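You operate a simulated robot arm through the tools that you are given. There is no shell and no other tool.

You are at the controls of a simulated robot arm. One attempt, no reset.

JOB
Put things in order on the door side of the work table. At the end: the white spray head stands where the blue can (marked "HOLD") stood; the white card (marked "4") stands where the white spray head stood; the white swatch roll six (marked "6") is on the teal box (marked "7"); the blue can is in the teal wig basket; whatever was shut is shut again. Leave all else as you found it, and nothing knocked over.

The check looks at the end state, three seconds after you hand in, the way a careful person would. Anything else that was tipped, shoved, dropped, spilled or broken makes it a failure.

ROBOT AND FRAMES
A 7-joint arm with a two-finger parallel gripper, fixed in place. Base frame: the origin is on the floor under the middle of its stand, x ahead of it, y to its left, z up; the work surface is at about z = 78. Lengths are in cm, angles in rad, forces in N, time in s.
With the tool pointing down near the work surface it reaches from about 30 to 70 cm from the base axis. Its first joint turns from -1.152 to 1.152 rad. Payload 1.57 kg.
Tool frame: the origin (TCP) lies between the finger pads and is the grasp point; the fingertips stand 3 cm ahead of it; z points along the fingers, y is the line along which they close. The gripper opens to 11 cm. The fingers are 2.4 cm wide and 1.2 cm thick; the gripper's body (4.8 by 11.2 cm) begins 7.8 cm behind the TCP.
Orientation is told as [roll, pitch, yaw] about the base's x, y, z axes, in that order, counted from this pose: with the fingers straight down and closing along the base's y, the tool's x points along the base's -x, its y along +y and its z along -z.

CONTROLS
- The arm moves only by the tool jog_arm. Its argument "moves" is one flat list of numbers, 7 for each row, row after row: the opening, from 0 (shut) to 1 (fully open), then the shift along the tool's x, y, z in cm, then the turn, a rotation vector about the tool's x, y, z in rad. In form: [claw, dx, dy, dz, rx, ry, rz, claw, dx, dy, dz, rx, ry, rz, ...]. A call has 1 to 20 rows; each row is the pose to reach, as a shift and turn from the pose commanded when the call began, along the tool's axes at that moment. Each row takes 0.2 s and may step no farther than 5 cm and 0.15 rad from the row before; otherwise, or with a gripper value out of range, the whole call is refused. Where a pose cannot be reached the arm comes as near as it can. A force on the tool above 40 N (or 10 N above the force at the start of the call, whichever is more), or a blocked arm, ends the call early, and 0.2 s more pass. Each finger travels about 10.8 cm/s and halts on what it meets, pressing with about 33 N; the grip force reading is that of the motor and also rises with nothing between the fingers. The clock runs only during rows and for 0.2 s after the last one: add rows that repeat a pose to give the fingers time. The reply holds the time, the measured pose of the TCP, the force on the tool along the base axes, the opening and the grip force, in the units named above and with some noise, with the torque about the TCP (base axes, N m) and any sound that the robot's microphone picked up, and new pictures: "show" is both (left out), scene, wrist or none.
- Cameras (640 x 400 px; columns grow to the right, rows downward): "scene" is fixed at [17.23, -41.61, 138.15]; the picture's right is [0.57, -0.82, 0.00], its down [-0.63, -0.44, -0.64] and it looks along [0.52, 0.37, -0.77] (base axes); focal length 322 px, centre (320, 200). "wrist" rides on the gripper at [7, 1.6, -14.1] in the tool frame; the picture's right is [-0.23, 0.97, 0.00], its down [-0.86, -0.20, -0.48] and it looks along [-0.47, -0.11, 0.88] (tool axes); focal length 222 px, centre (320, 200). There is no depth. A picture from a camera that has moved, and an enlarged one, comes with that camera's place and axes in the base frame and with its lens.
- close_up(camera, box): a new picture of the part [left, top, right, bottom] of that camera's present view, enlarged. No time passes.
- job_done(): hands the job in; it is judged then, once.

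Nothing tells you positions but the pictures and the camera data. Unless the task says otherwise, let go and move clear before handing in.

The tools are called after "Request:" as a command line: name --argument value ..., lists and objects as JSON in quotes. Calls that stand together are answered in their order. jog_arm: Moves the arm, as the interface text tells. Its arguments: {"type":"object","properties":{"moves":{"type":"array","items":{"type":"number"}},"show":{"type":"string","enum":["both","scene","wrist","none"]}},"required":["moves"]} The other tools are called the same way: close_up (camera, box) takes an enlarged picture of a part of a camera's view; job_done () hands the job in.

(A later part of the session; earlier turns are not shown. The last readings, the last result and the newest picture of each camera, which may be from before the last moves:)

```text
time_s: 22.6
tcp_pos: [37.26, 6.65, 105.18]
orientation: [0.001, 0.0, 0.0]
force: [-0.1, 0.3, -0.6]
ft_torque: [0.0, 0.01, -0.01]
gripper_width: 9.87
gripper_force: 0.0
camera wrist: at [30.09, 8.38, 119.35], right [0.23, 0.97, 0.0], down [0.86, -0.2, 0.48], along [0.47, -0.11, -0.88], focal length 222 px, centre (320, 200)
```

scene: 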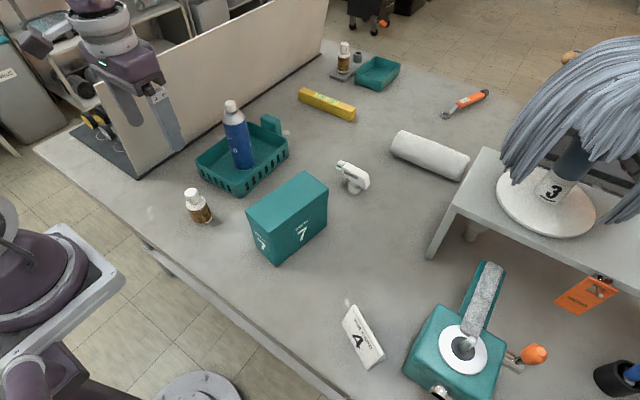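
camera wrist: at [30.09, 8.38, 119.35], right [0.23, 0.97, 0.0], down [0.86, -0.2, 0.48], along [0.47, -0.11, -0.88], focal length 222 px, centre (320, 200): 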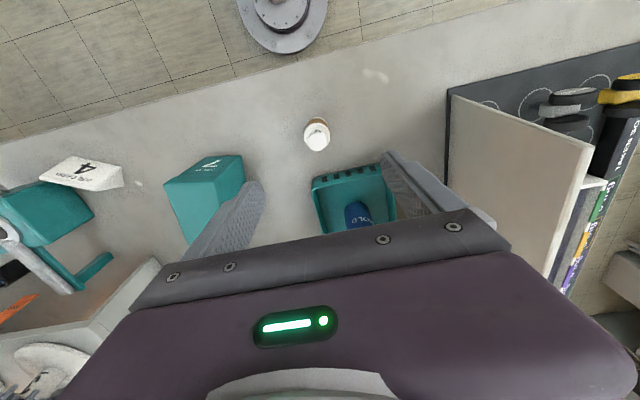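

Request:
close_up --camera "wrist" --box '[290, 100, 350, 160]'

Request:
close_up --camera "wrist" --box '[150, 140, 260, 250]'

```text
6.67 times, centred on (320, 130) of wrist
camera zoom: at [30.09, 8.38, 119.35], right [0.23, 0.97, 0.0], down [0.86, -0.2, 0.48], along [0.47, -0.11, -0.88], focal length 1481 px, centre (320, 667)
```

zoom: 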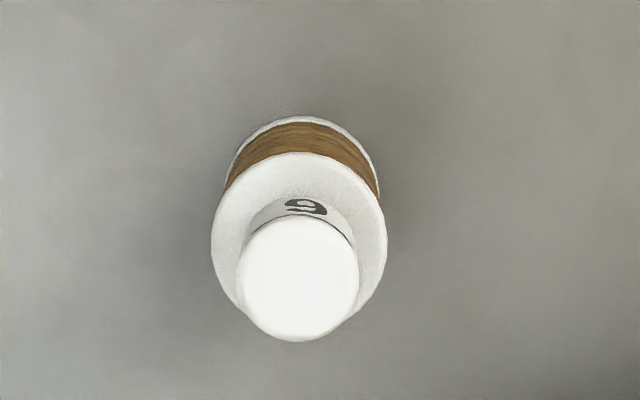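

```text
3.64 times, centred on (205, 195) of wrist
camera zoom: at [30.09, 8.38, 119.35], right [0.23, 0.97, 0.0], down [0.86, -0.2, 0.48], along [0.47, -0.11, -0.88], focal length 808 px, centre (738, 218)
```

zoom: 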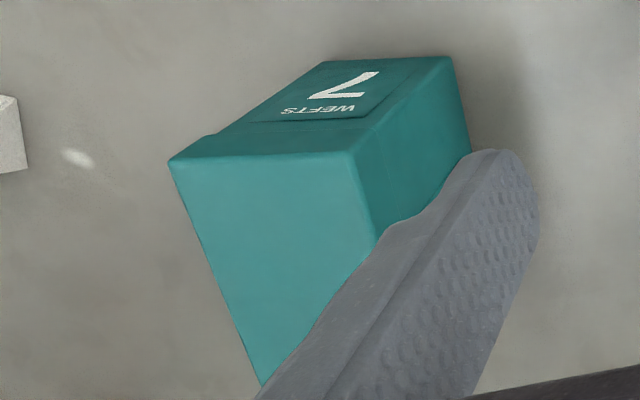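

The label shows on the knob and the spool sits at about (37.8, 6.1), with its knob spanning z ≈ 83.3–87.4. I'll descend to TCP z = 87 so the fingertips straddle the knob just above the flange.

Request:
jog_arm --moves '[0.9, -0.5, -0.55, 4, 0, 0, 0, 0.9, -0.5, -0.55, 8, 0, 0, 0, 0.8, -0.5, -0.55, 12, 0, 0, 0, 0.7, -0.5, -0.55, 15, 0, 0, 0, 0.6, -0.5, -0.55, 17, 0, 0, 0, 0.6, -0.5, -0.55, 18.1, 0, 0, 0, 0.6, -0.5, -0.55, 18.1, 0, 0, 0]'

Request:
close_up --camera "scene" --box '[150, 140, 250, 240]'

Request:
close_up --camera "wrist" --box '[240, 100, 420, 240]'

```text
time_s: 24.2
tcp_pos: [37.9, 6.08, 87.23]
orientation: [-0.001, 0.001, 0.001]
force: [-0.3, -0.3, -0.1]
ft_torque: [-0.03, -0.01, 0.01]
gripper_width: 6.61
gripper_force: 0.1
camera wrist: at [30.65, 7.81, 101.31], right [0.23, 0.97, 0.0], down [0.86, -0.2, 0.48], along [0.47, -0.11, -0.88], focal length 222 px, centre (320, 200)
```

scene: 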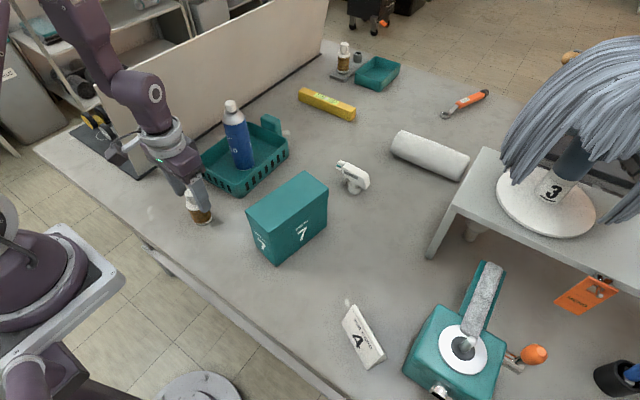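
wrist: 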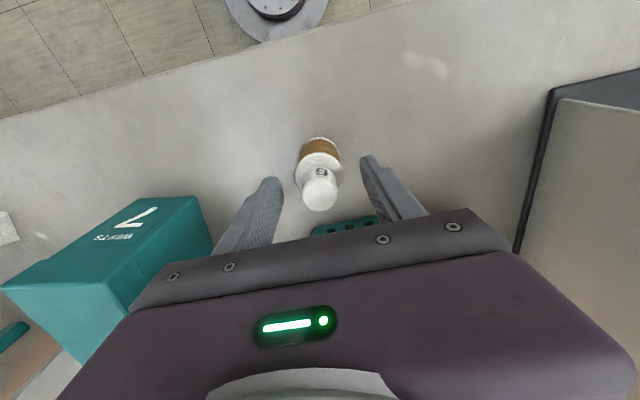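

```text
4.00 times, centred on (200, 190) of scene
camera zoom: at [17.23, -41.61, 138.15], right [0.57, -0.82, 0.0], down [-0.63, -0.44, -0.64], along [0.52, 0.37, -0.77], focal length 1287 px, centre (800, 240)
```

zoom: 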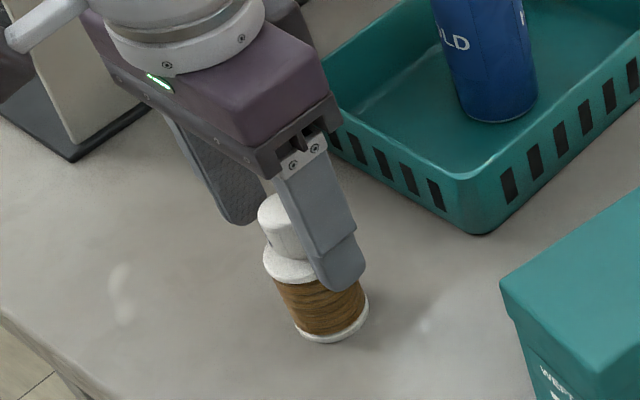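

```text
2.86 times, centred on (330, 170) of wrist
camera zoom: at [30.65, 7.81, 101.31], right [0.23, 0.97, 0.0], down [0.86, -0.2, 0.48], along [0.47, -0.11, -0.88], focal length 635 px, centre (291, 286)
```

zoom: 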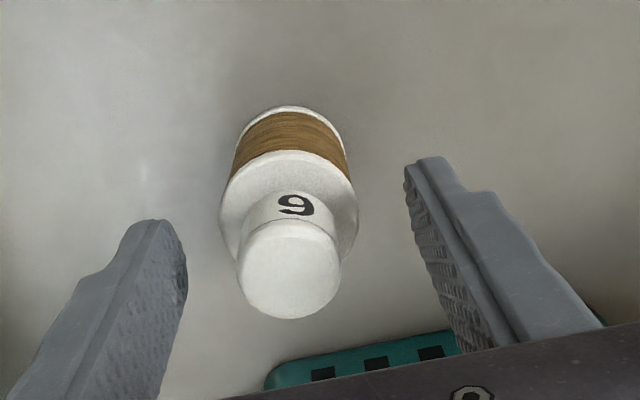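

The fingers straddle the knob, centred. I'll close gradually.

Request:
jog_arm --moves '[0.4, 0, 0, 0, 0, 0, 0, 0.3, 0, 0, 0, 0, 0, 0, 0.25, 0, 0, 0, 0, 0, 0, 0.22, 0, 0, 0, 0, 0, 0, 0.15, 0, 0, 0, 0, 0, 0, 0, 0, 0, 0, 0, 0, 0, 0, 0, 0, 0, 0, 0, 0]' --show "wrist"

```text
time_s: 25.8
tcp_pos: [37.95, 6.04, 87.24]
orientation: [-0.001, 0.0, 0.002]
force: [0.4, 0.7, 0.1]
ft_torque: [-0.01, -0.03, 0.0]
gripper_width: 2.71
gripper_force: 32.6
camera wrist: at [30.66, 7.81, 101.33], right [0.23, 0.97, 0.0], down [0.86, -0.2, 0.48], along [0.47, -0.11, -0.88], focal length 222 px, centre (320, 200)
```

wrist: 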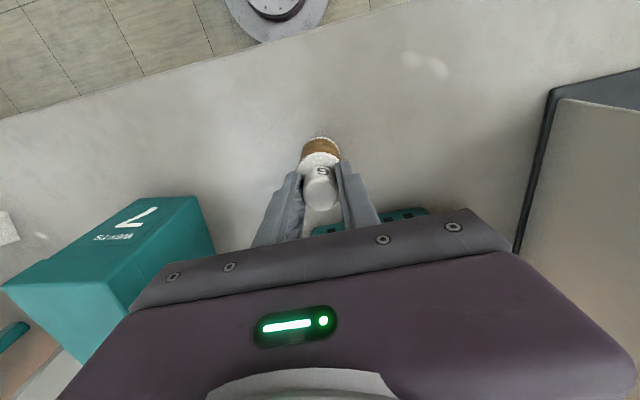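

The knob is gripped. I'll lift and carry it above the box centre at about (45.8, -13.8).

Request:
jog_arm --moves '[0, 0, 0, -2, 0, 0, 0, 0, 0, 0, -6, 0, 0, 0, 0, 0, 0, -10, 0, 0, 0, 0, 0, 0, -14, 0, 0, 0, 0, 0, 0, -18, 0, 0, 0, 0, -1, -2.5, -20, 0, 0, 0, 0, -2.3, -6, -20, 0, 0, 0, 0, -3.6, -9.5, -20, 0, 0, 0, 0, -5, -13, -20, 0, 0, 0, 0, -6.5, -16.5, -20, 0, 0, 0, 0, -7.5, -19, -20, 0, 0, 0, 0, -7.85, -19.85, -20, 0, 0, 0, 0, -7.85, -19.85, -20, 0, 0, 0]'

Request:
close_up --camera "scene" --box '[200, 60, 380, 280]'

Request:
close_up --camera "wrist" --box '[240, 80, 420, 240]'

```text
time_s: 28.6
tcp_pos: [45.6, -13.6, 107.47]
orientation: [0.001, 0.0, 0.002]
force: [0.0, 0.3, -0.5]
ft_torque: [0.06, 0.0, -0.04]
gripper_width: 2.68
gripper_force: 33.0
camera wrist: at [38.51, -11.9, 121.51], right [0.23, 0.97, 0.0], down [0.86, -0.2, 0.48], along [0.47, -0.11, -0.88], focal length 222 px, centre (320, 200)
```

scene: 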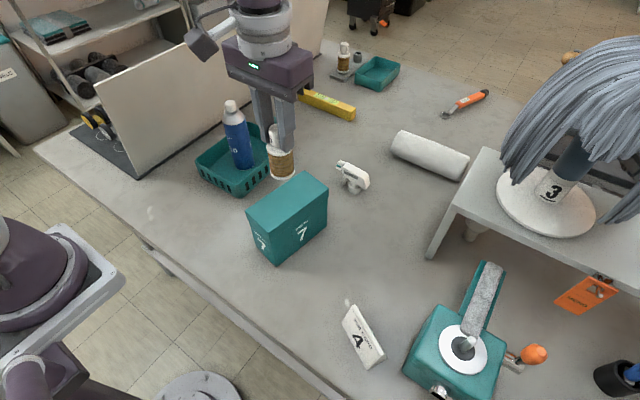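
wrist: 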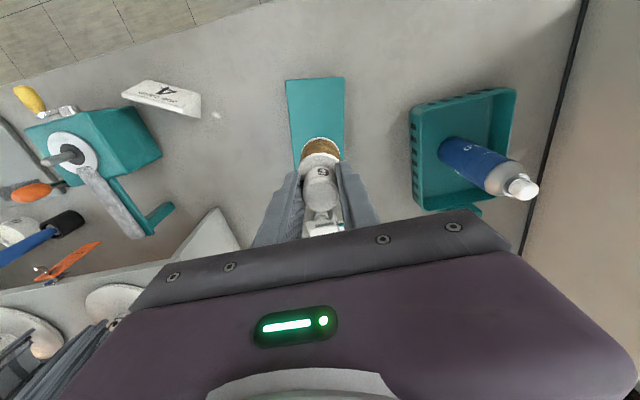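

```text
1.82 times, centred on (290, 170) of scene
camera zoom: at [17.23, -41.61, 138.15], right [0.57, -0.82, 0.0], down [-0.63, -0.44, -0.64], along [0.52, 0.37, -0.77], focal length 585 px, centre (374, 254)
```

zoom: 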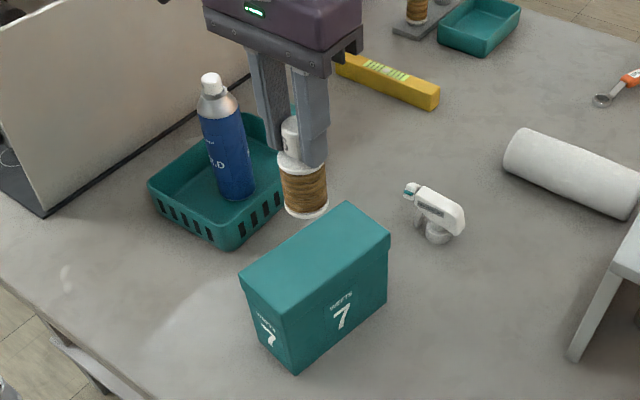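

```text
2.50 times, centred on (330, 160) of wrist
camera zoom: at [38.51, -11.9, 121.51], right [0.23, 0.97, 0.0], down [0.86, -0.2, 0.48], along [0.47, -0.11, -0.88], focal length 555 px, centre (295, 300)
```

zoom: 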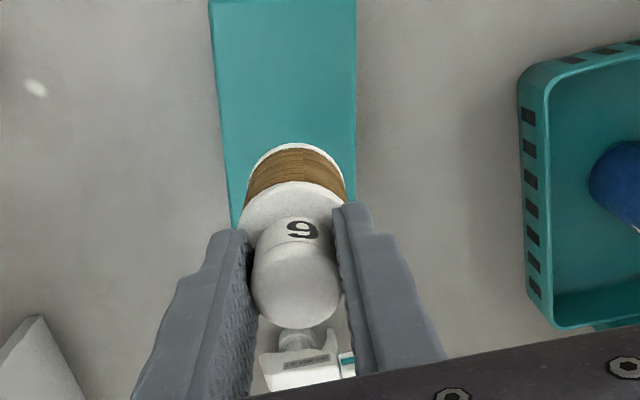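

The spool hangs right over the box's middle. I'll lower it to just above the lid, then in small steps watching the force.

Request:
jog_arm --moves '[0, 0, -0.3, 1.5, 0, 0, 0, 0, 0, -0.3, 3, 0, 0, 0, 0, 0, -0.3, 4, 0, 0, 0, 0, 0, -0.3, 4.5, 0, 0, 0, 0, 0, -0.3, 4.5, 0, 0, 0]' --show "scene"

Request:
close_up --camera "scene" --box '[220, 110, 350, 280]'

```text
time_s: 29.8
tcp_pos: [45.6, -13.84, 102.84]
orientation: [0.0, 0.0, 0.0]
force: [0.5, 0.1, -1.0]
ft_torque: [-0.01, -0.02, 0.0]
gripper_width: 2.69
gripper_force: 32.8
```

scene: 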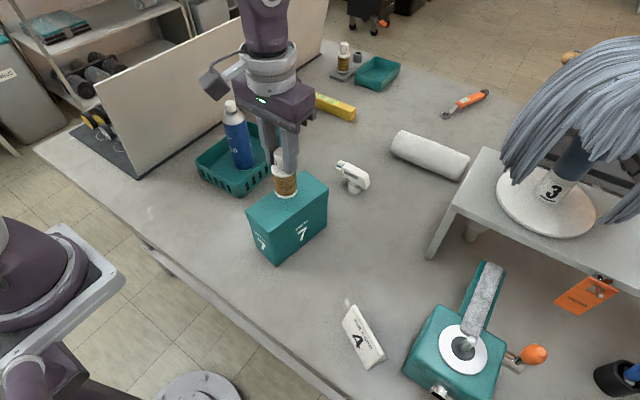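

```text
2.35 times, centred on (285, 195) of scene
camera zoom: at [17.23, -41.61, 138.15], right [0.57, -0.82, 0.0], down [-0.63, -0.44, -0.64], along [0.52, 0.37, -0.77], focal length 757 px, centre (402, 212)
```

zoom: 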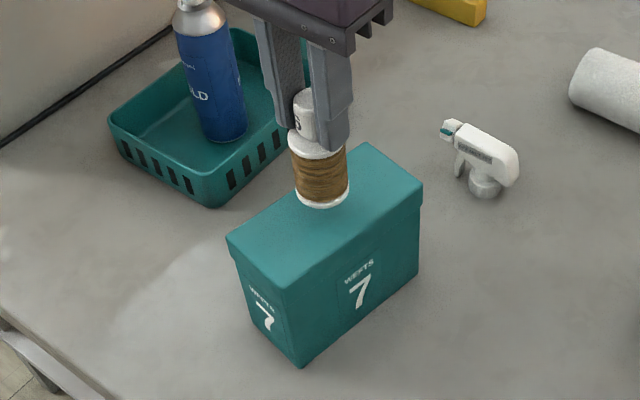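

Request:
jog_arm --moves '[0, 0, 0, 0.25, 0, 0, 0, 0, 0, 0, 0.5, 0, 0, 0, 0, 0, 0, 0.75, 0, 0, 0, 0, 0, 0, 0.75, 0, 0, 0]' --show "none"

Request:
jog_arm --moves '[0, 0, 0, 0.15, 0, 0, 0, 0, 0, 0, 0.3, 0, 0, 0, 0, 0, 0, 0.3, 0, 0, 0]' --show "none"

Request:
jog_arm --moves '[0, 0, 0, 0.15, 0, 0, 0, 0, 0, 0, 0.3, 0, 0, 0, 0, 0, 0, 0.3, 0, 0, 0]' --show "none"

```text
time_s: 30.8
tcp_pos: [45.7, -13.95, 101.94]
orientation: [0.001, 0.0, 0.0]
force: [-0.8, -0.1, 0.1]
ft_torque: [0.0, 0.0, -0.03]
gripper_width: 2.69
gripper_force: 32.4
```

```text
time_s: 31.6
tcp_pos: [45.7, -13.85, 101.7]
orientation: [0.0, -0.001, -0.001]
force: [0.3, 0.8, -0.8]
ft_torque: [-0.01, 0.0, 0.01]
gripper_width: 2.68
gripper_force: 33.7
```

```text
time_s: 32.4
tcp_pos: [45.61, -13.89, 101.44]
orientation: [0.001, 0.0, -0.002]
force: [-0.2, -0.7, -1.5]
ft_torque: [-0.03, 0.04, -0.02]
gripper_width: 2.68
gripper_force: 32.9
```

Request:
jog_arm --moves '[0, 0, 0, 0.15, 0, 0, 0, 0, 0, 0, 0.3, 0, 0, 0, 0, 0, 0, 0.3, 0, 0, 0]' --show "none"

Request:
jog_arm --moves '[0, 0, 0, 0.1, 0, 0, 0, 0, 0, 0, 0.2, 0, 0, 0, 0, 0, 0, 0.2, 0, 0, 0]' --show "scene"

Request:
close_up --camera "scene" --box '[230, 130, 340, 240]'

```text
time_s: 33.2
tcp_pos: [45.74, -13.98, 101.04]
orientation: [0.0, 0.0, -0.001]
force: [-0.6, -0.2, -1.2]
ft_torque: [-0.02, -0.02, -0.03]
gripper_width: 2.7
gripper_force: 33.0
```

```text
time_s: 34.0
tcp_pos: [45.86, -13.87, 100.98]
orientation: [-0.001, 0.0, 0.0]
force: [0.2, -0.8, -1.6]
ft_torque: [-0.01, 0.0, 0.0]
gripper_width: 2.68
gripper_force: 32.7
```

scene: 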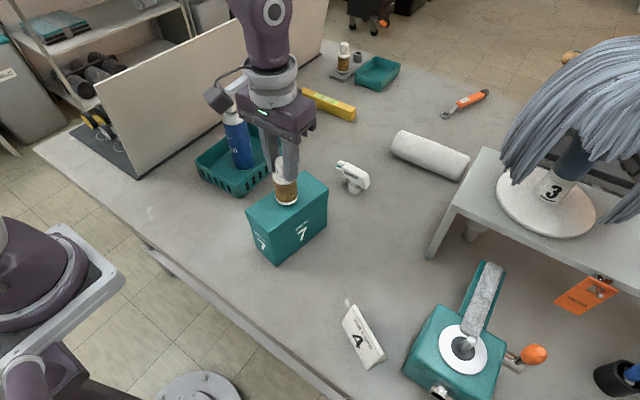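

```text
3.64 times, centred on (285, 185) of scene
camera zoom: at [17.23, -41.61, 138.15], right [0.57, -0.82, 0.0], down [-0.63, -0.44, -0.64], along [0.52, 0.37, -0.77], focal length 1170 px, centre (447, 254)
```

zoom: 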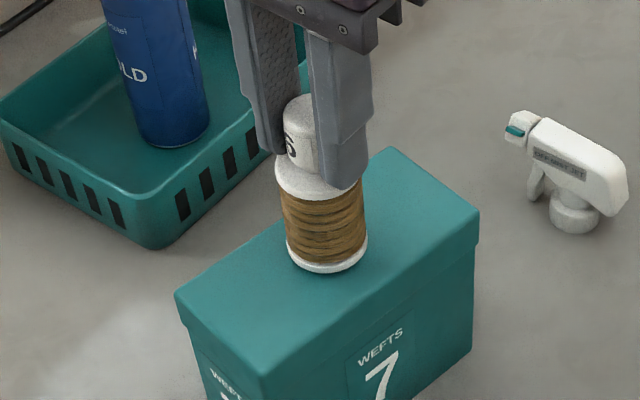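

Request:
jog_arm --moves '[0, 0, 0, 0.1, 0, 0, 0, 0, 0, 0, 0.2, 0, 0, 0, 0, 0, 0, 0.2, 0, 0, 0]' --show "none"

Request:
jog_arm --moves '[0, 0, 0, 0.1, 0, 0, 0, 0, 0, 0, 0.2, 0, 0, 0, 0, 0, 0, 0.2, 0, 0, 0]' --show "none"

```text
time_s: 34.8
tcp_pos: [45.63, -13.89, 100.58]
orientation: [0.0, 0.0, 0.001]
force: [0.6, -0.6, -0.1]
ft_torque: [-0.04, 0.03, 0.02]
gripper_width: 2.68
gripper_force: 32.5
```

```text
time_s: 35.6
tcp_pos: [45.86, -13.85, 100.45]
orientation: [0.0, 0.0, 0.0]
force: [-0.2, -0.1, 0.4]
ft_torque: [0.02, -0.02, -0.06]
gripper_width: 2.66
gripper_force: 33.2
```

Request:
jog_arm --moves '[0, 0, 0, 0.08, 0, 0, 0, 0, 0, 0, 0.15, 0, 0, 0, 0, 0, 0, 0.15, 0, 0, 0]' --show "none"

```text
time_s: 36.4
tcp_pos: [45.79, -13.93, 100.29]
orientation: [0.0, 0.001, 0.001]
force: [-0.8, -0.5, -1.7]
ft_torque: [0.01, 0.01, -0.02]
gripper_width: 2.68
gripper_force: 32.9
```

Request:
jog_arm --moves '[0, 0, 0, 0.08, 0, 0, 0, 0, 0, 0, 0.15, 0, 0, 0, 0, 0, 0, 0.15, 0, 0, 0]' --show "none"

Request:
jog_arm --moves '[0, 0, 0, 0.08, 0, 0, 0, 0, 0, 0, 0.15, 0, 0, 0, 0, 0, 0, 0.15, 0, 0, 0]' --show "scene"

Request:
close_up --camera "scene" --box '[230, 130, 340, 240]'

```text
time_s: 37.2
tcp_pos: [45.82, -14.01, 100.12]
orientation: [0.001, 0.0, 0.001]
force: [0.0, 0.7, 5.2]
ft_torque: [0.06, -0.05, -0.01]
gripper_width: 2.66
gripper_force: 33.0
```

```text
time_s: 38.0
tcp_pos: [45.73, -13.89, 99.98]
orientation: [-0.003, -0.004, 0.0]
force: [-0.3, 0.2, 31.7]
ft_torque: [-0.14, -0.2, -0.07]
gripper_width: 2.68
gripper_force: 33.1
```

scene: 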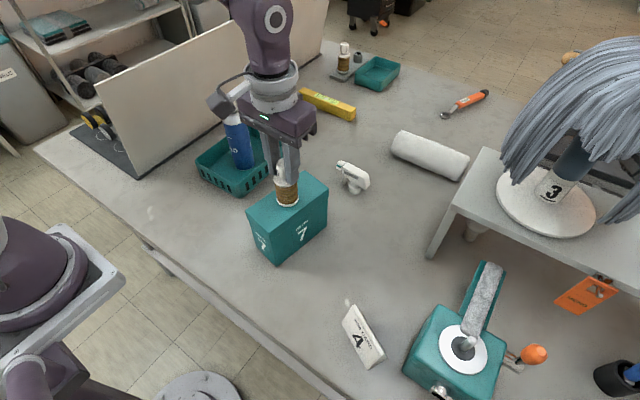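

```text
3.64 times, centred on (285, 185) of scene
camera zoom: at [17.18, -41.59, 138.16], right [0.57, -0.82, 0.0], down [-0.63, -0.44, -0.64], along [0.52, 0.37, -0.77], focal length 1170 px, centre (447, 254)
```

zoom: 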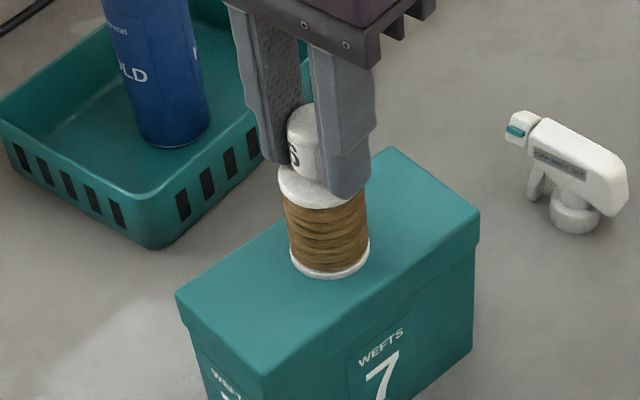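

The spool rests on the lid. I'll relieve the press, open evenly, and rise straight up.

Request:
jog_arm --moves '[0, 0, 0, -0.1, 0, 0, 0, 0, 0, 0, -0.18, 0, 0, 0, 0, 0, 0, -0.18, 0, 0, 0, 0.26, 0, 0, -0.18, 0, 0, 0, 0.3, 0, 0, -0.18, 0, 0, 0, 0.4, 0, 0, -0.18, 0, 0, 0, 0.6, 0, 0, -0.18, 0, 0, 0, 0.7, 0, 0, -0.18, 0, 0, 0]'

Request:
close_up --camera "scene" --box '[230, 130, 340, 240]'

```text
time_s: 39.8
tcp_pos: [45.75, -13.86, 100.31]
orientation: [0.0, 0.0, 0.001]
force: [-0.8, -0.5, 0.8]
ft_torque: [0.0, -0.04, 0.0]
gripper_width: 7.7
gripper_force: 0.1
camera wrist: at [38.6, -12.19, 114.33], right [0.23, 0.97, 0.0], down [0.86, -0.2, 0.48], along [0.47, -0.11, -0.88], focal length 222 px, centre (320, 200)
```

scene: 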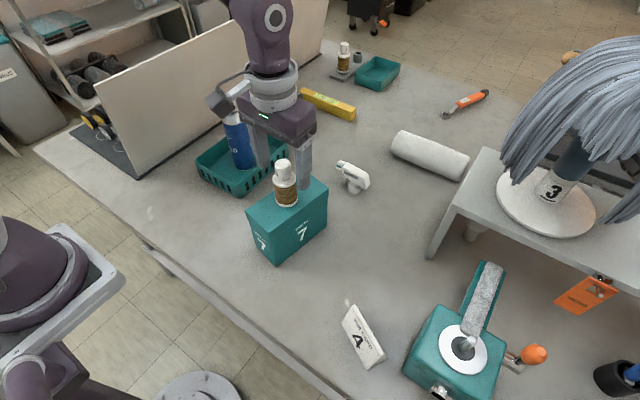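
wrist: 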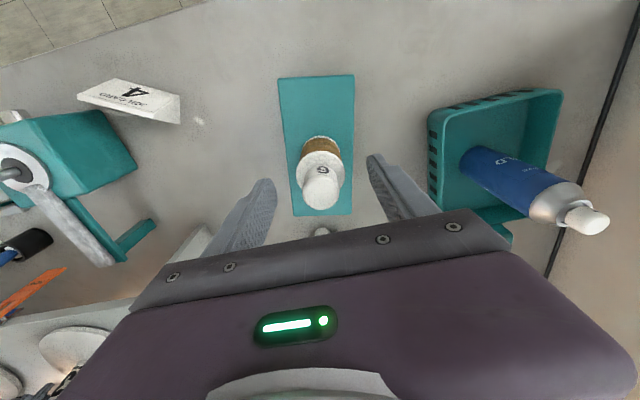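

```text
3.64 times, centred on (285, 185) of scene
camera zoom: at [17.23, -41.61, 138.15], right [0.57, -0.82, 0.0], down [-0.63, -0.44, -0.64], along [0.52, 0.37, -0.77], focal length 1170 px, centre (447, 254)
```

zoom: 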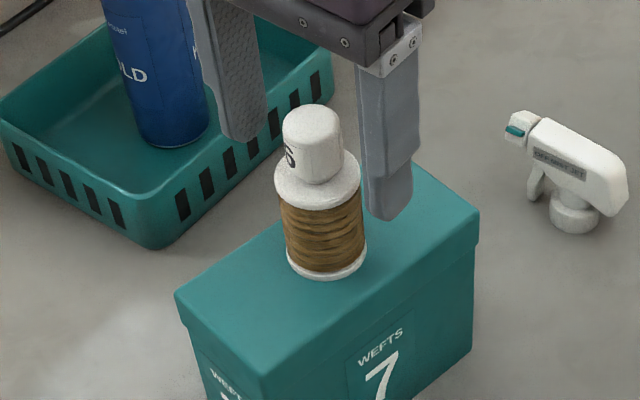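

Spool six stands on the box. Now I'll rise and go hover near the spray head at about (65, -17.5) to measure it from above.

Request:
jog_arm --moves '[0.7, 0, 0, -3, 0, 0, 0, 0.7, 0, 0, -7, 0, 0, 0, 0.8, 0, 0, -11, 0, 0, 0, 0.9, -3, -1, -12, 0, 0, 0, 1, -7, -2, -12, 0, 0, 0, 1, -11, -3, -11, 0, 0, 0, 1, -13, -4, -9, 0, 0, 0, 1, -14, -4, -7, 0, 0, 0, 1, -14, -4, -7, 0, 0, 0]'

Request:
close_up --camera "wrist" --box '[260, 90, 380, 190]'

Request:
close_up --camera "scene" --box '[320, 150, 390, 210]'

```text
time_s: 41.8
tcp_pos: [59.79, -17.86, 107.43]
orientation: [-0.001, 0.0, 0.001]
force: [0.4, 0.0, -0.4]
ft_torque: [0.02, -0.03, -0.02]
gripper_width: 11.03
gripper_force: 0.1
camera wrist: at [52.62, -16.21, 121.55], right [0.23, 0.97, 0.0], down [0.86, -0.2, 0.48], along [0.47, -0.11, -0.88], focal length 222 px, centre (320, 200)
```

scene: 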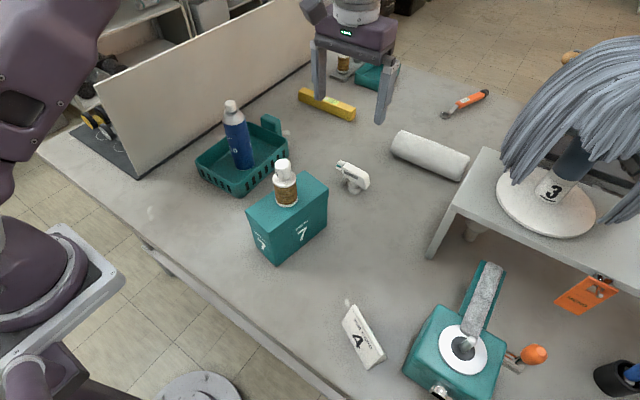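
wrist: 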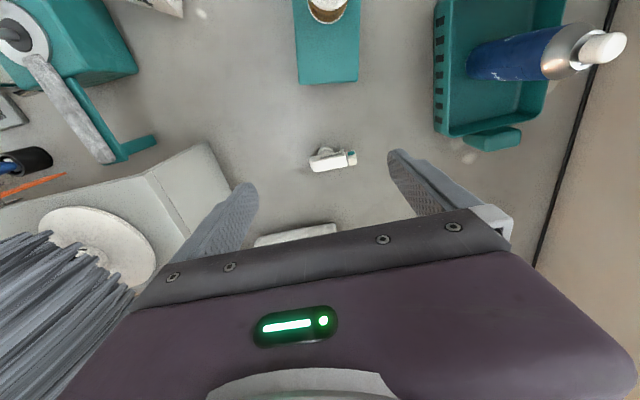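

```text
4.00 times, centred on (320, 140) of wrist
camera zoom: at [52.62, -16.21, 121.55], right [0.23, 0.97, 0.0], down [0.86, -0.2, 0.48], along [0.47, -0.11, -0.88], focal length 888 px, centre (320, 440)
```

zoom: 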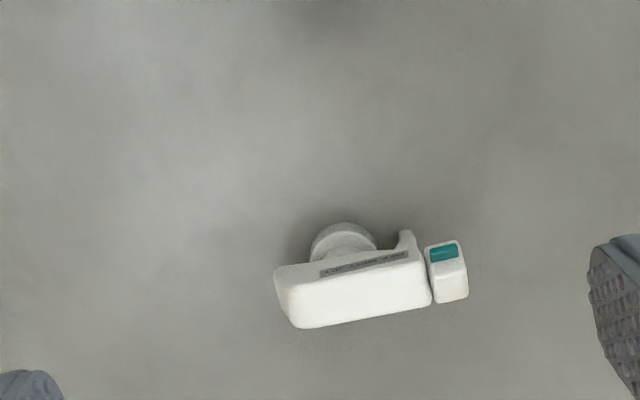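

```text
6.67 times, centred on (355, 180) of scene
camera zoom: at [17.23, -41.61, 138.15], right [0.57, -0.82, 0.0], down [-0.63, -0.44, -0.64], along [0.52, 0.37, -0.77], focal length 2145 px, centre (87, 333)
```

zoom: 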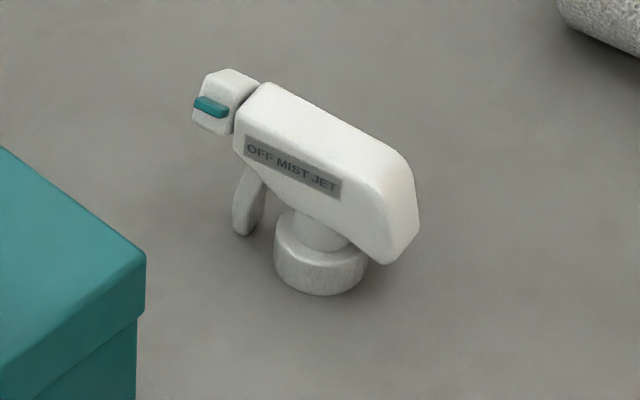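

The spray head's collar is centred near (65.7, -18.0), its body runs along y with its top at z ≈ 85. I'll turn the tool 90° so the fingers close along x, while moving above it.

Request:
jog_arm --moves '[1, -0.5, 0, 0, 0, 0, -0.14, 1, -1, 0, 0, 0, 0, -0.28, 1, -1.5, 0, 0, 0, 0, -0.42, 1, -2, 0, 0, 0, 0, -0.56, 1, -2.5, 0, 0, 0, 0, -0.7, 1, -3, 0, 0, 0, 0, -0.84, 1, -3.5, 0, 0, 0, 0, -0.98, 1, -4, 0, 0, 0, 0, -1.12, 1, -4.5, 0, 0, 0, 0, -1.26, 1, -5, 0, 0, 0, 0, -1.4, 1, -5.5, -0.1, 0, 0, 0, -1.52, 1, -5.8, -0.1, 0, 0, 0, -1.571, 1, -5.8, -0.1, 0, 0, 0, -1.571]'

```text
time_s: 44.6
tcp_pos: [64.19, -17.68, 107.16]
orientation: [0.001, -0.001, 1.573]
force: [-0.5, -1.1, 0.7]
ft_torque: [0.0, -0.03, -0.01]
gripper_width: 11.01
gripper_force: 0.0
out of reach, approached as far as the arm can: row 9, 10, 11, 12, 13
camera wrist: at [62.31, -24.71, 121.35], right [-0.97, 0.23, 0.0], down [0.2, 0.86, 0.48], along [0.11, 0.47, -0.88], focal length 222 px, centre (320, 200)
```

scene: 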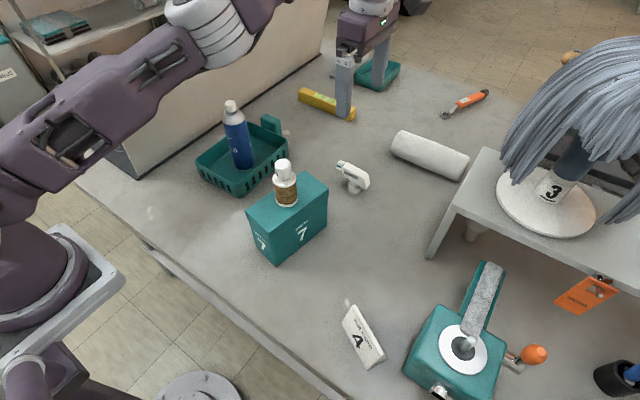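
wrist: 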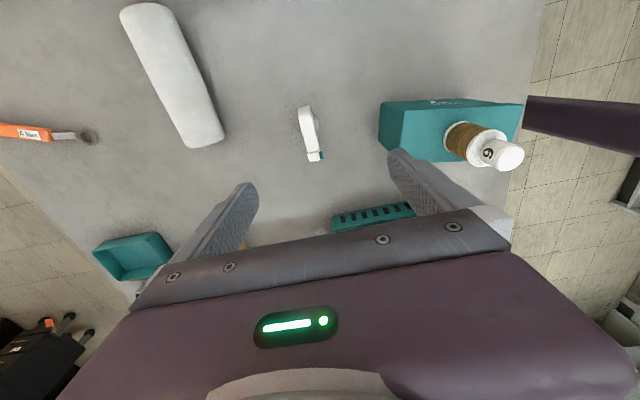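

The far reach limits at this height; lower down it should reach. Let me check the spray head in this view first.

Request:
close_up --camera "wrist" --box '[260, 80, 380, 180]'

```text
4.00 times, centred on (320, 130) of wrist
camera zoom: at [62.31, -24.71, 121.35], right [-0.97, 0.23, 0.0], down [0.2, 0.86, 0.48], along [0.11, 0.47, -0.88], focal length 888 px, centre (320, 480)
```

zoom: 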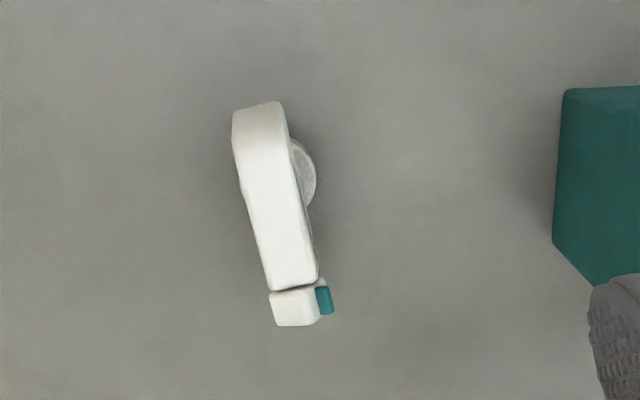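

The body is 2 cm wide, centred on x ≈ 65.8 and aligned with y. I'll descend partway to see whether the reach recovers.

Request:
jog_arm --moves '[1, 0, 0, 3, 0, 0, 0, 1, 0, 0, 6, 0, 0, 0, 1, 0, 0, 9, 0, 0, 0, 0.8, 0, 0, 11, 0, 0, 0, 0.8, 0, 0, 11, 0, 0, 0]' --show "wrist"

```text
time_s: 45.8
tcp_pos: [64.06, -18.03, 96.3]
orientation: [-0.002, 0.0, 1.57]
force: [0.7, -0.2, 0.4]
ft_torque: [0.02, -0.01, 0.01]
gripper_width: 8.8
gripper_force: 0.0
camera wrist: at [62.31, -24.77, 110.32], right [-0.97, 0.23, 0.0], down [0.2, 0.86, 0.48], along [0.11, 0.47, -0.88], focal length 222 px, centre (320, 200)
```

wrist: 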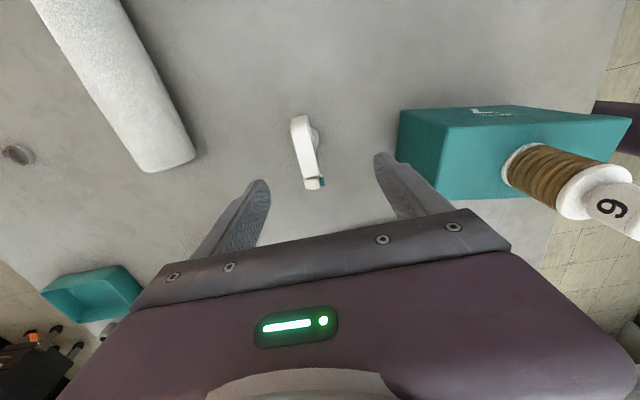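

Request:
jog_arm --moves '[0.8, 0.1, -0.6, 2, 0, 0, 0, 0.8, 0.2, -1.2, 4, 0, 0, 0, 0.7, 0.2, -1.9, 6, 0, 0, 0, 0.7, 0.2, -1.9, 6, 0, 0, 0]' --show "both"

Request:
close_up --camera "wrist" --box '[230, 90, 430, 240]'

```text
time_s: 46.8
tcp_pos: [66.0, -18.07, 90.24]
orientation: [0.0, 0.0, 1.57]
force: [-0.1, -0.3, 0.5]
ft_torque: [-0.02, 0.01, -0.01]
gripper_width: 7.73
gripper_force: 0.1
camera wrist: at [64.22, -24.92, 104.36], right [-0.97, 0.23, 0.0], down [0.2, 0.86, 0.48], along [0.11, 0.47, -0.88], focal length 222 px, centre (320, 200)
```

scene: 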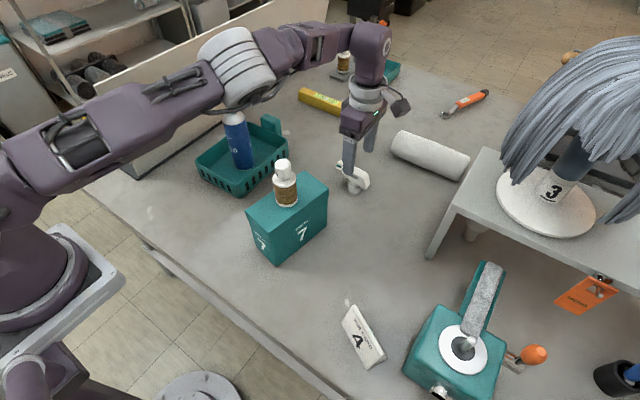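
wrist: 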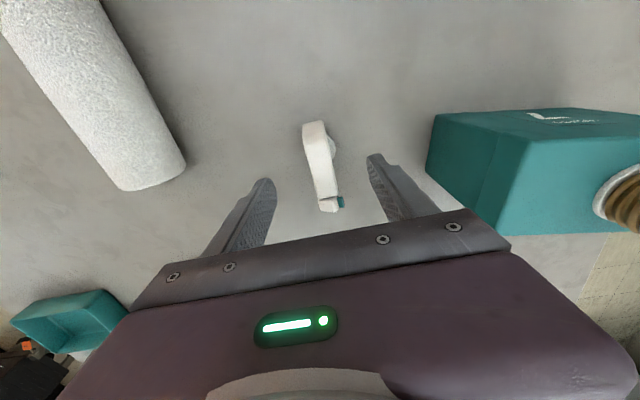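

```text
2.67 times, centred on (330, 165) of wrist
camera zoom: at [64.22, -24.92, 104.36], right [-0.97, 0.23, 0.0], down [0.2, 0.86, 0.48], along [0.11, 0.47, -0.88], focal length 592 px, centre (293, 293)
```

zoom: 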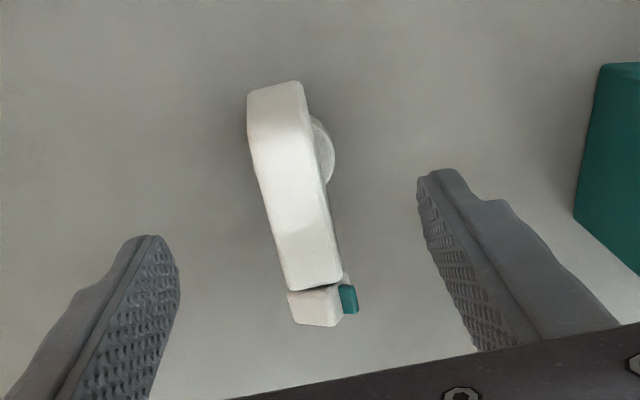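

I'm centred over the head at (65.8, -17.9). I'll descend to TCP z ≈ 84 and close gently.

Request:
jog_arm --moves '[0.6, 0, 0, 2, 0, 0, 0, 0.5, 0, 0, 4, 0, 0, 0, 0.5, 0, 0, 5.4, 0, 0, 0, 0.5, 0, 0, 6.2, 0, 0, 0, 0.5, 0, 0, 6.2, 0, 0, 0]'

Request:
close_up --camera "wrist" --box '[230, 90, 430, 240]'

Request:
close_up --camera "scene" --box '[310, 100, 430, 210]'

```text
time_s: 48.0
tcp_pos: [66.09, -18.07, 83.96]
orientation: [0.0, 0.0, 1.57]
force: [-0.4, 0.4, 0.5]
ft_torque: [-0.01, 0.02, 0.0]
gripper_width: 5.52
gripper_force: 0.1
camera wrist: at [64.22, -24.95, 98.13], right [-0.97, 0.23, 0.0], down [0.2, 0.86, 0.48], along [0.11, 0.47, -0.88], focal length 222 px, centre (320, 200)
```

scene: 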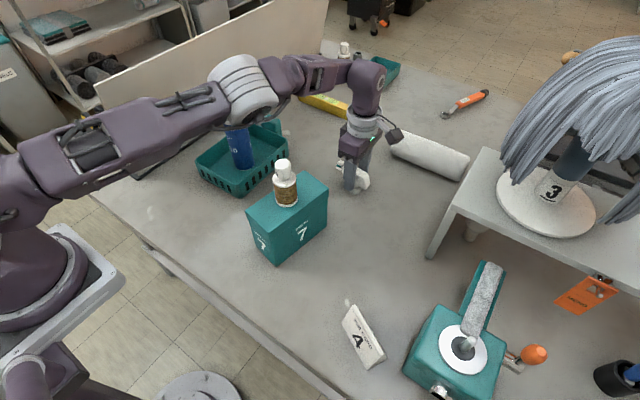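
wrist: 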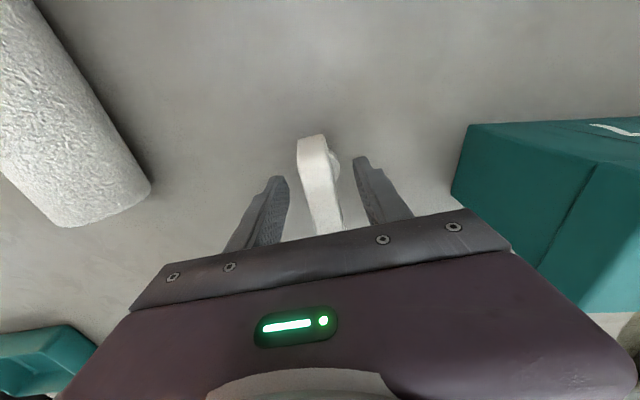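

```text
2.67 times, centred on (330, 165) of wrist
camera zoom: at [64.22, -24.95, 98.13], right [-0.97, 0.23, 0.0], down [0.2, 0.86, 0.48], along [0.11, 0.47, -0.88], focal length 592 px, centre (293, 293)
```

zoom: 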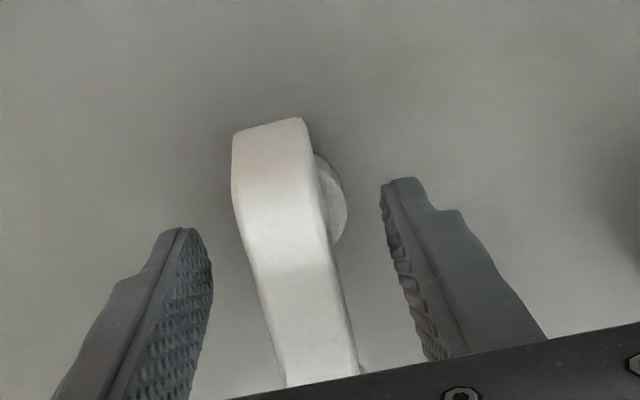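

```text
3.64 times, centred on (370, 155) of scene
camera zoom: at [17.23, -41.61, 138.15], right [0.57, -0.82, 0.0], down [-0.63, -0.44, -0.64], along [0.52, 0.37, -0.77], focal length 1170 px, centre (138, 364)
```

zoom: 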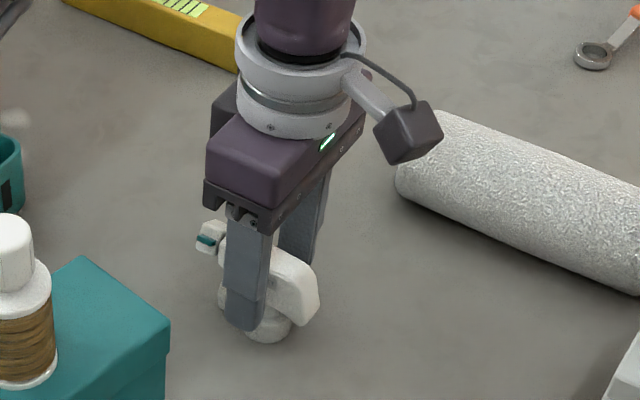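

Request:
jog_arm --moves '[0.4, 0, 0, 0, 0, 0, 0, 0.3, 0, 0, 0, 0, 0, 0, 0.24, 0, 0, 0, 0, 0, 0, 0.2, 0, 0, 0, 0, 0, 0, 0.17, 0, 0, 0, 0, 0, 0, 0.12, 0, 0, 0, 0, 0, 0, 0, 0, 0, 0, 0, 0, 0, 0, 0, 0, 0, 0, 0, 0]'

Request:
close_up --camera "wrist" --box '[230, 90, 430, 240]'

```text
time_s: 49.8
tcp_pos: [66.11, -18.12, 84.07]
orientation: [-0.001, 0.0, 1.571]
force: [0.4, 0.8, 0.7]
ft_torque: [0.01, -0.06, -0.02]
gripper_width: 2.15
gripper_force: 33.1
camera wrist: at [64.22, -24.95, 98.14], right [-0.97, 0.23, 0.0], down [0.2, 0.86, 0.48], along [0.11, 0.47, -0.88], focal length 222 px, centre (320, 200)
```

scene: 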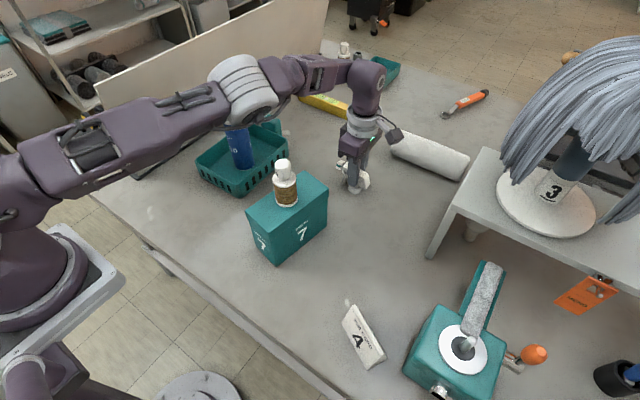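
wrist: 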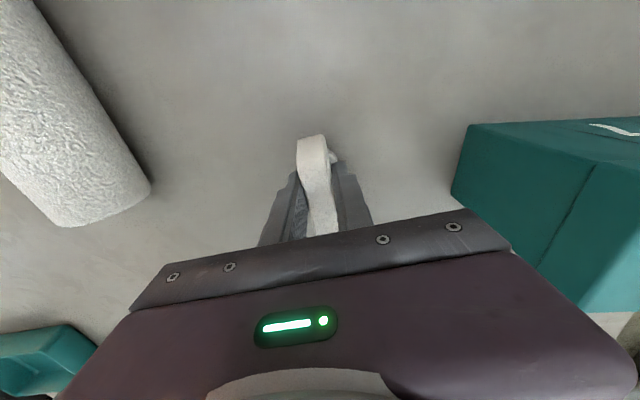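

```text
2.67 times, centred on (330, 165) of wrist
camera zoom: at [64.22, -24.95, 98.14], right [-0.97, 0.23, 0.0], down [0.2, 0.86, 0.48], along [0.11, 0.47, -0.88], focal length 592 px, centre (293, 293)
```

zoom: 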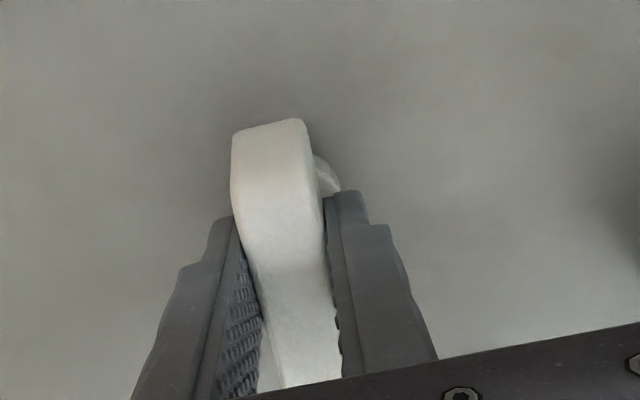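

The spray head is gripped (2.15 cm). I'll lift it straight up and carry it to the can's old spot at about (51.5, -29.85).

Request:
jog_arm --moves '[0, 0, 0, -1, 0, 0, 0, 0, 0, 0, -4, 0, 0, 0, 0, 0, 0, -8, 0, 0, 0, 0, 1, 1.3, -10, 0, 0, 0, 0, 3.5, 4.3, -10, 0, 0, 0, 0, 6, 7.4, -10, 0, 0, 0, 0, 8.5, 10.5, -10, 0, 0, 0, 0, 10.5, 13, -10, 0, 0, 0, 0, 11.5, 14.3, -10, 0, 0, 0, 0, 11.73, 14.6, -9, 0, 0, 0, 0, 11.73, 14.6, -9, 0, 0, 0]'

Request:
close_up --camera "scene" --box '[320, 120, 450, 270]'

```text
time_s: 52.2
tcp_pos: [51.63, -29.95, 92.96]
orientation: [0.0, 0.0, 1.57]
force: [-0.4, 0.0, 0.6]
ft_torque: [-0.03, 0.04, -0.03]
gripper_width: 2.13
gripper_force: 33.3
camera wrist: at [49.69, -36.8, 107.05], right [-0.97, 0.23, 0.0], down [0.2, 0.86, 0.48], along [0.11, 0.47, -0.88], focal length 222 px, centre (320, 200)
```

scene: 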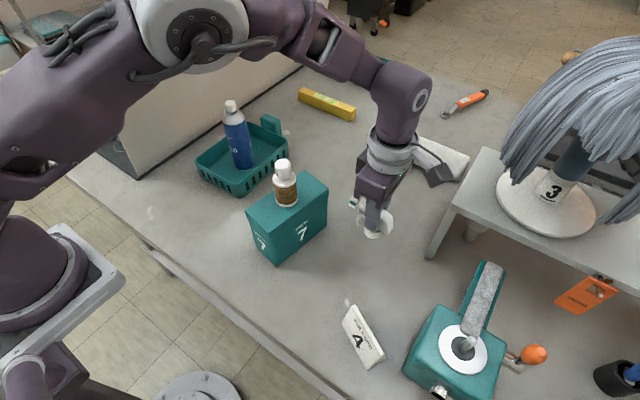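
wrist: 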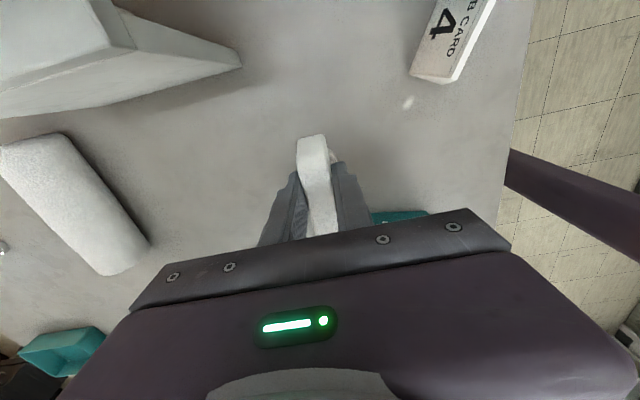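

```text
2.67 times, centred on (385, 195) of scene
camera zoom: at [17.23, -41.61, 138.15], right [0.57, -0.82, 0.0], down [-0.63, -0.44, -0.64], along [0.52, 0.37, -0.77], focal length 858 px, centre (147, 213)
```

zoom: 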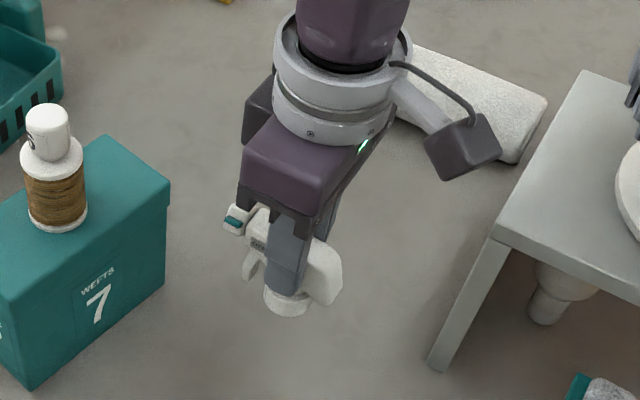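

The spray head is over the can's old place. I'll lower it to just above the table, then settle it in small steps.

Request:
jog_arm --moves '[0, 0, 0.1, 2.5, 0, 0, 0, 0, 0, 0.1, 5, 0, 0, 0, 0, 0, 0.1, 7, 0, 0, 0, 0, 0, 0.1, 8, 0, 0, 0, 0, 0, 0.1, 8.3, 0, 0, 0, 0, 0, 0.1, 8.3, 0, 0, 0]' --show "none"

Request:
jog_arm --moves '[0, 0, 0, 0.15, 0, 0, 0, 0, 0, 0, 0.3, 0, 0, 0, 0, 0, 0, 0.3, 0, 0, 0]' --show "none"

Request:
jog_arm --moves '[0, 0, 0, 0.1, 0, 0, 0, 0, 0, 0, 0.2, 0, 0, 0, 0, 0, 0, 0.2, 0, 0, 0]' --show "none"

```text
time_s: 53.6
tcp_pos: [51.4, -29.83, 84.77]
orientation: [0.001, 0.0, 1.571]
force: [0.5, -0.1, -0.1]
ft_torque: [-0.02, 0.02, -0.02]
gripper_width: 2.12
gripper_force: 33.1
```

```text
time_s: 54.4
tcp_pos: [51.38, -29.83, 84.57]
orientation: [0.0, 0.001, 1.57]
force: [0.2, -0.6, 0.3]
ft_torque: [0.0, -0.04, 0.01]
gripper_width: 2.12
gripper_force: 32.8
```

```text
time_s: 55.2
tcp_pos: [51.34, -29.89, 84.29]
orientation: [0.001, 0.0, 1.57]
force: [0.0, 0.0, 0.0]
ft_torque: [0.0, -0.02, -0.02]
gripper_width: 2.11
gripper_force: 32.6
```

Request:
jog_arm --moves '[0, 0, 0, 0.08, 0, 0, 0, 0, 0, 0, 0.15, 0, 0, 0, 0, 0, 0, 0.15, 0, 0, 0]' --show "none"

Request:
jog_arm --moves '[0, 0, 0, 0.05, 0, 0, 0, 0, 0, 0, 0.1, 0, 0, 0, 0, 0, 0, 0.1, 0, 0, 0]' --show "none"

```text
time_s: 56.0
tcp_pos: [51.26, -29.85, 84.05]
orientation: [0.0, 0.0, 1.571]
force: [-0.2, 0.2, -1.5]
ft_torque: [0.02, 0.0, 0.02]
gripper_width: 2.12
gripper_force: 33.1
```

```text
time_s: 56.8
tcp_pos: [51.35, -29.92, 84.05]
orientation: [-0.001, 0.001, 1.572]
force: [-5.6, 2.6, 17.5]
ft_torque: [0.24, 0.1, -0.01]
gripper_width: 2.12
gripper_force: 33.6
```

Contact is made. I'll ease up slightly and open evenly.

Request:
jog_arm --moves '[0, 0, 0, -0.08, 0, 0, 0, 0, 0, 0, -0.08, 0, 0, 0, 0.21, 0, 0, -0.08, 0, 0, 0, 0.24, 0, 0, -0.08, 0, 0, 0, 0.3, 0, 0, -0.08, 0, 0, 0, 0.4, 0, 0, -0.08, 0, 0, 0, 0.5, 0, 0, -0.08, 0, 0, 0]'

Request:
close_up --camera "scene" --box '[320, 120, 450, 270]'

Request:
close_up --camera "wrist" --box '[230, 90, 430, 240]'

```text
time_s: 58.4
tcp_pos: [51.43, -29.7, 83.99]
orientation: [0.0, 0.0, 1.571]
force: [0.0, 0.1, 0.5]
ft_torque: [0.0, 0.02, 0.01]
gripper_width: 5.49
gripper_force: 0.0
camera wrist: at [49.6, -36.65, 98.14], right [-0.97, 0.23, 0.0], down [0.2, 0.86, 0.48], along [0.11, 0.47, -0.88], focal length 222 px, centre (320, 200)
```

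scene: 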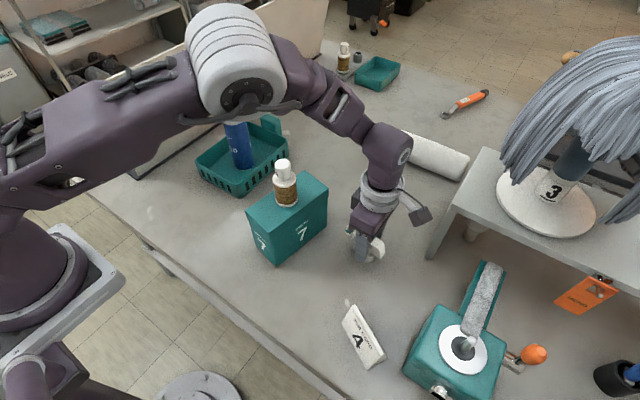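
wrist: 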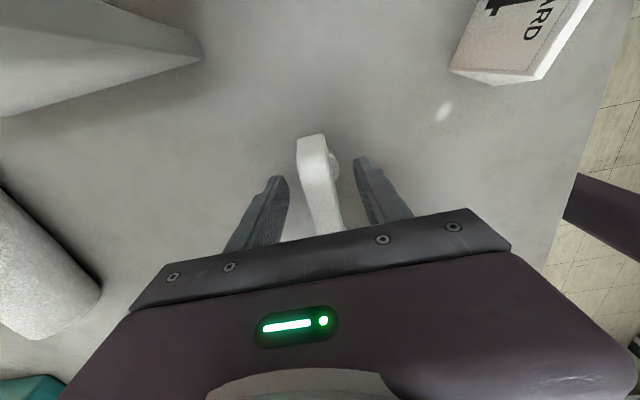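

```text
2.67 times, centred on (385, 195) of scene
camera zoom: at [17.23, -41.61, 138.15], right [0.57, -0.82, 0.0], down [-0.63, -0.44, -0.64], along [0.52, 0.37, -0.77], focal length 858 px, centre (147, 213)
```

zoom: 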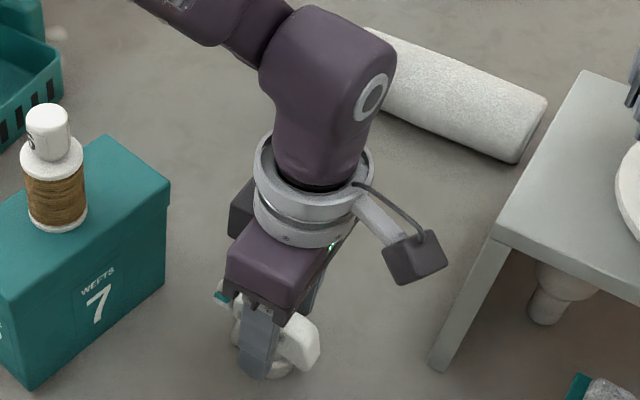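

```text
2.67 times, centred on (330, 165) of wrist
camera zoom: at [49.6, -36.65, 98.14], right [-0.97, 0.23, 0.0], down [0.2, 0.86, 0.48], along [0.11, 0.47, -0.88], focal length 592 px, centre (293, 293)
```

zoom: 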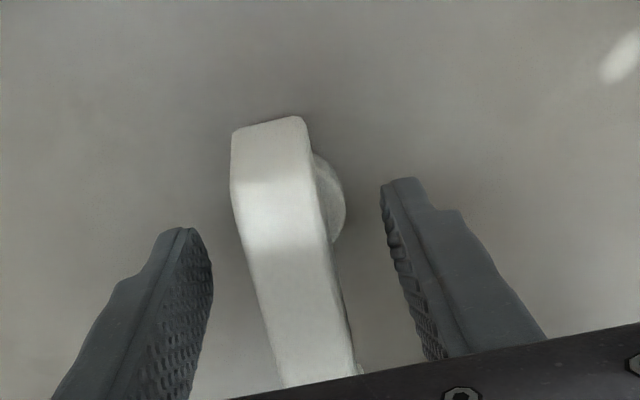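

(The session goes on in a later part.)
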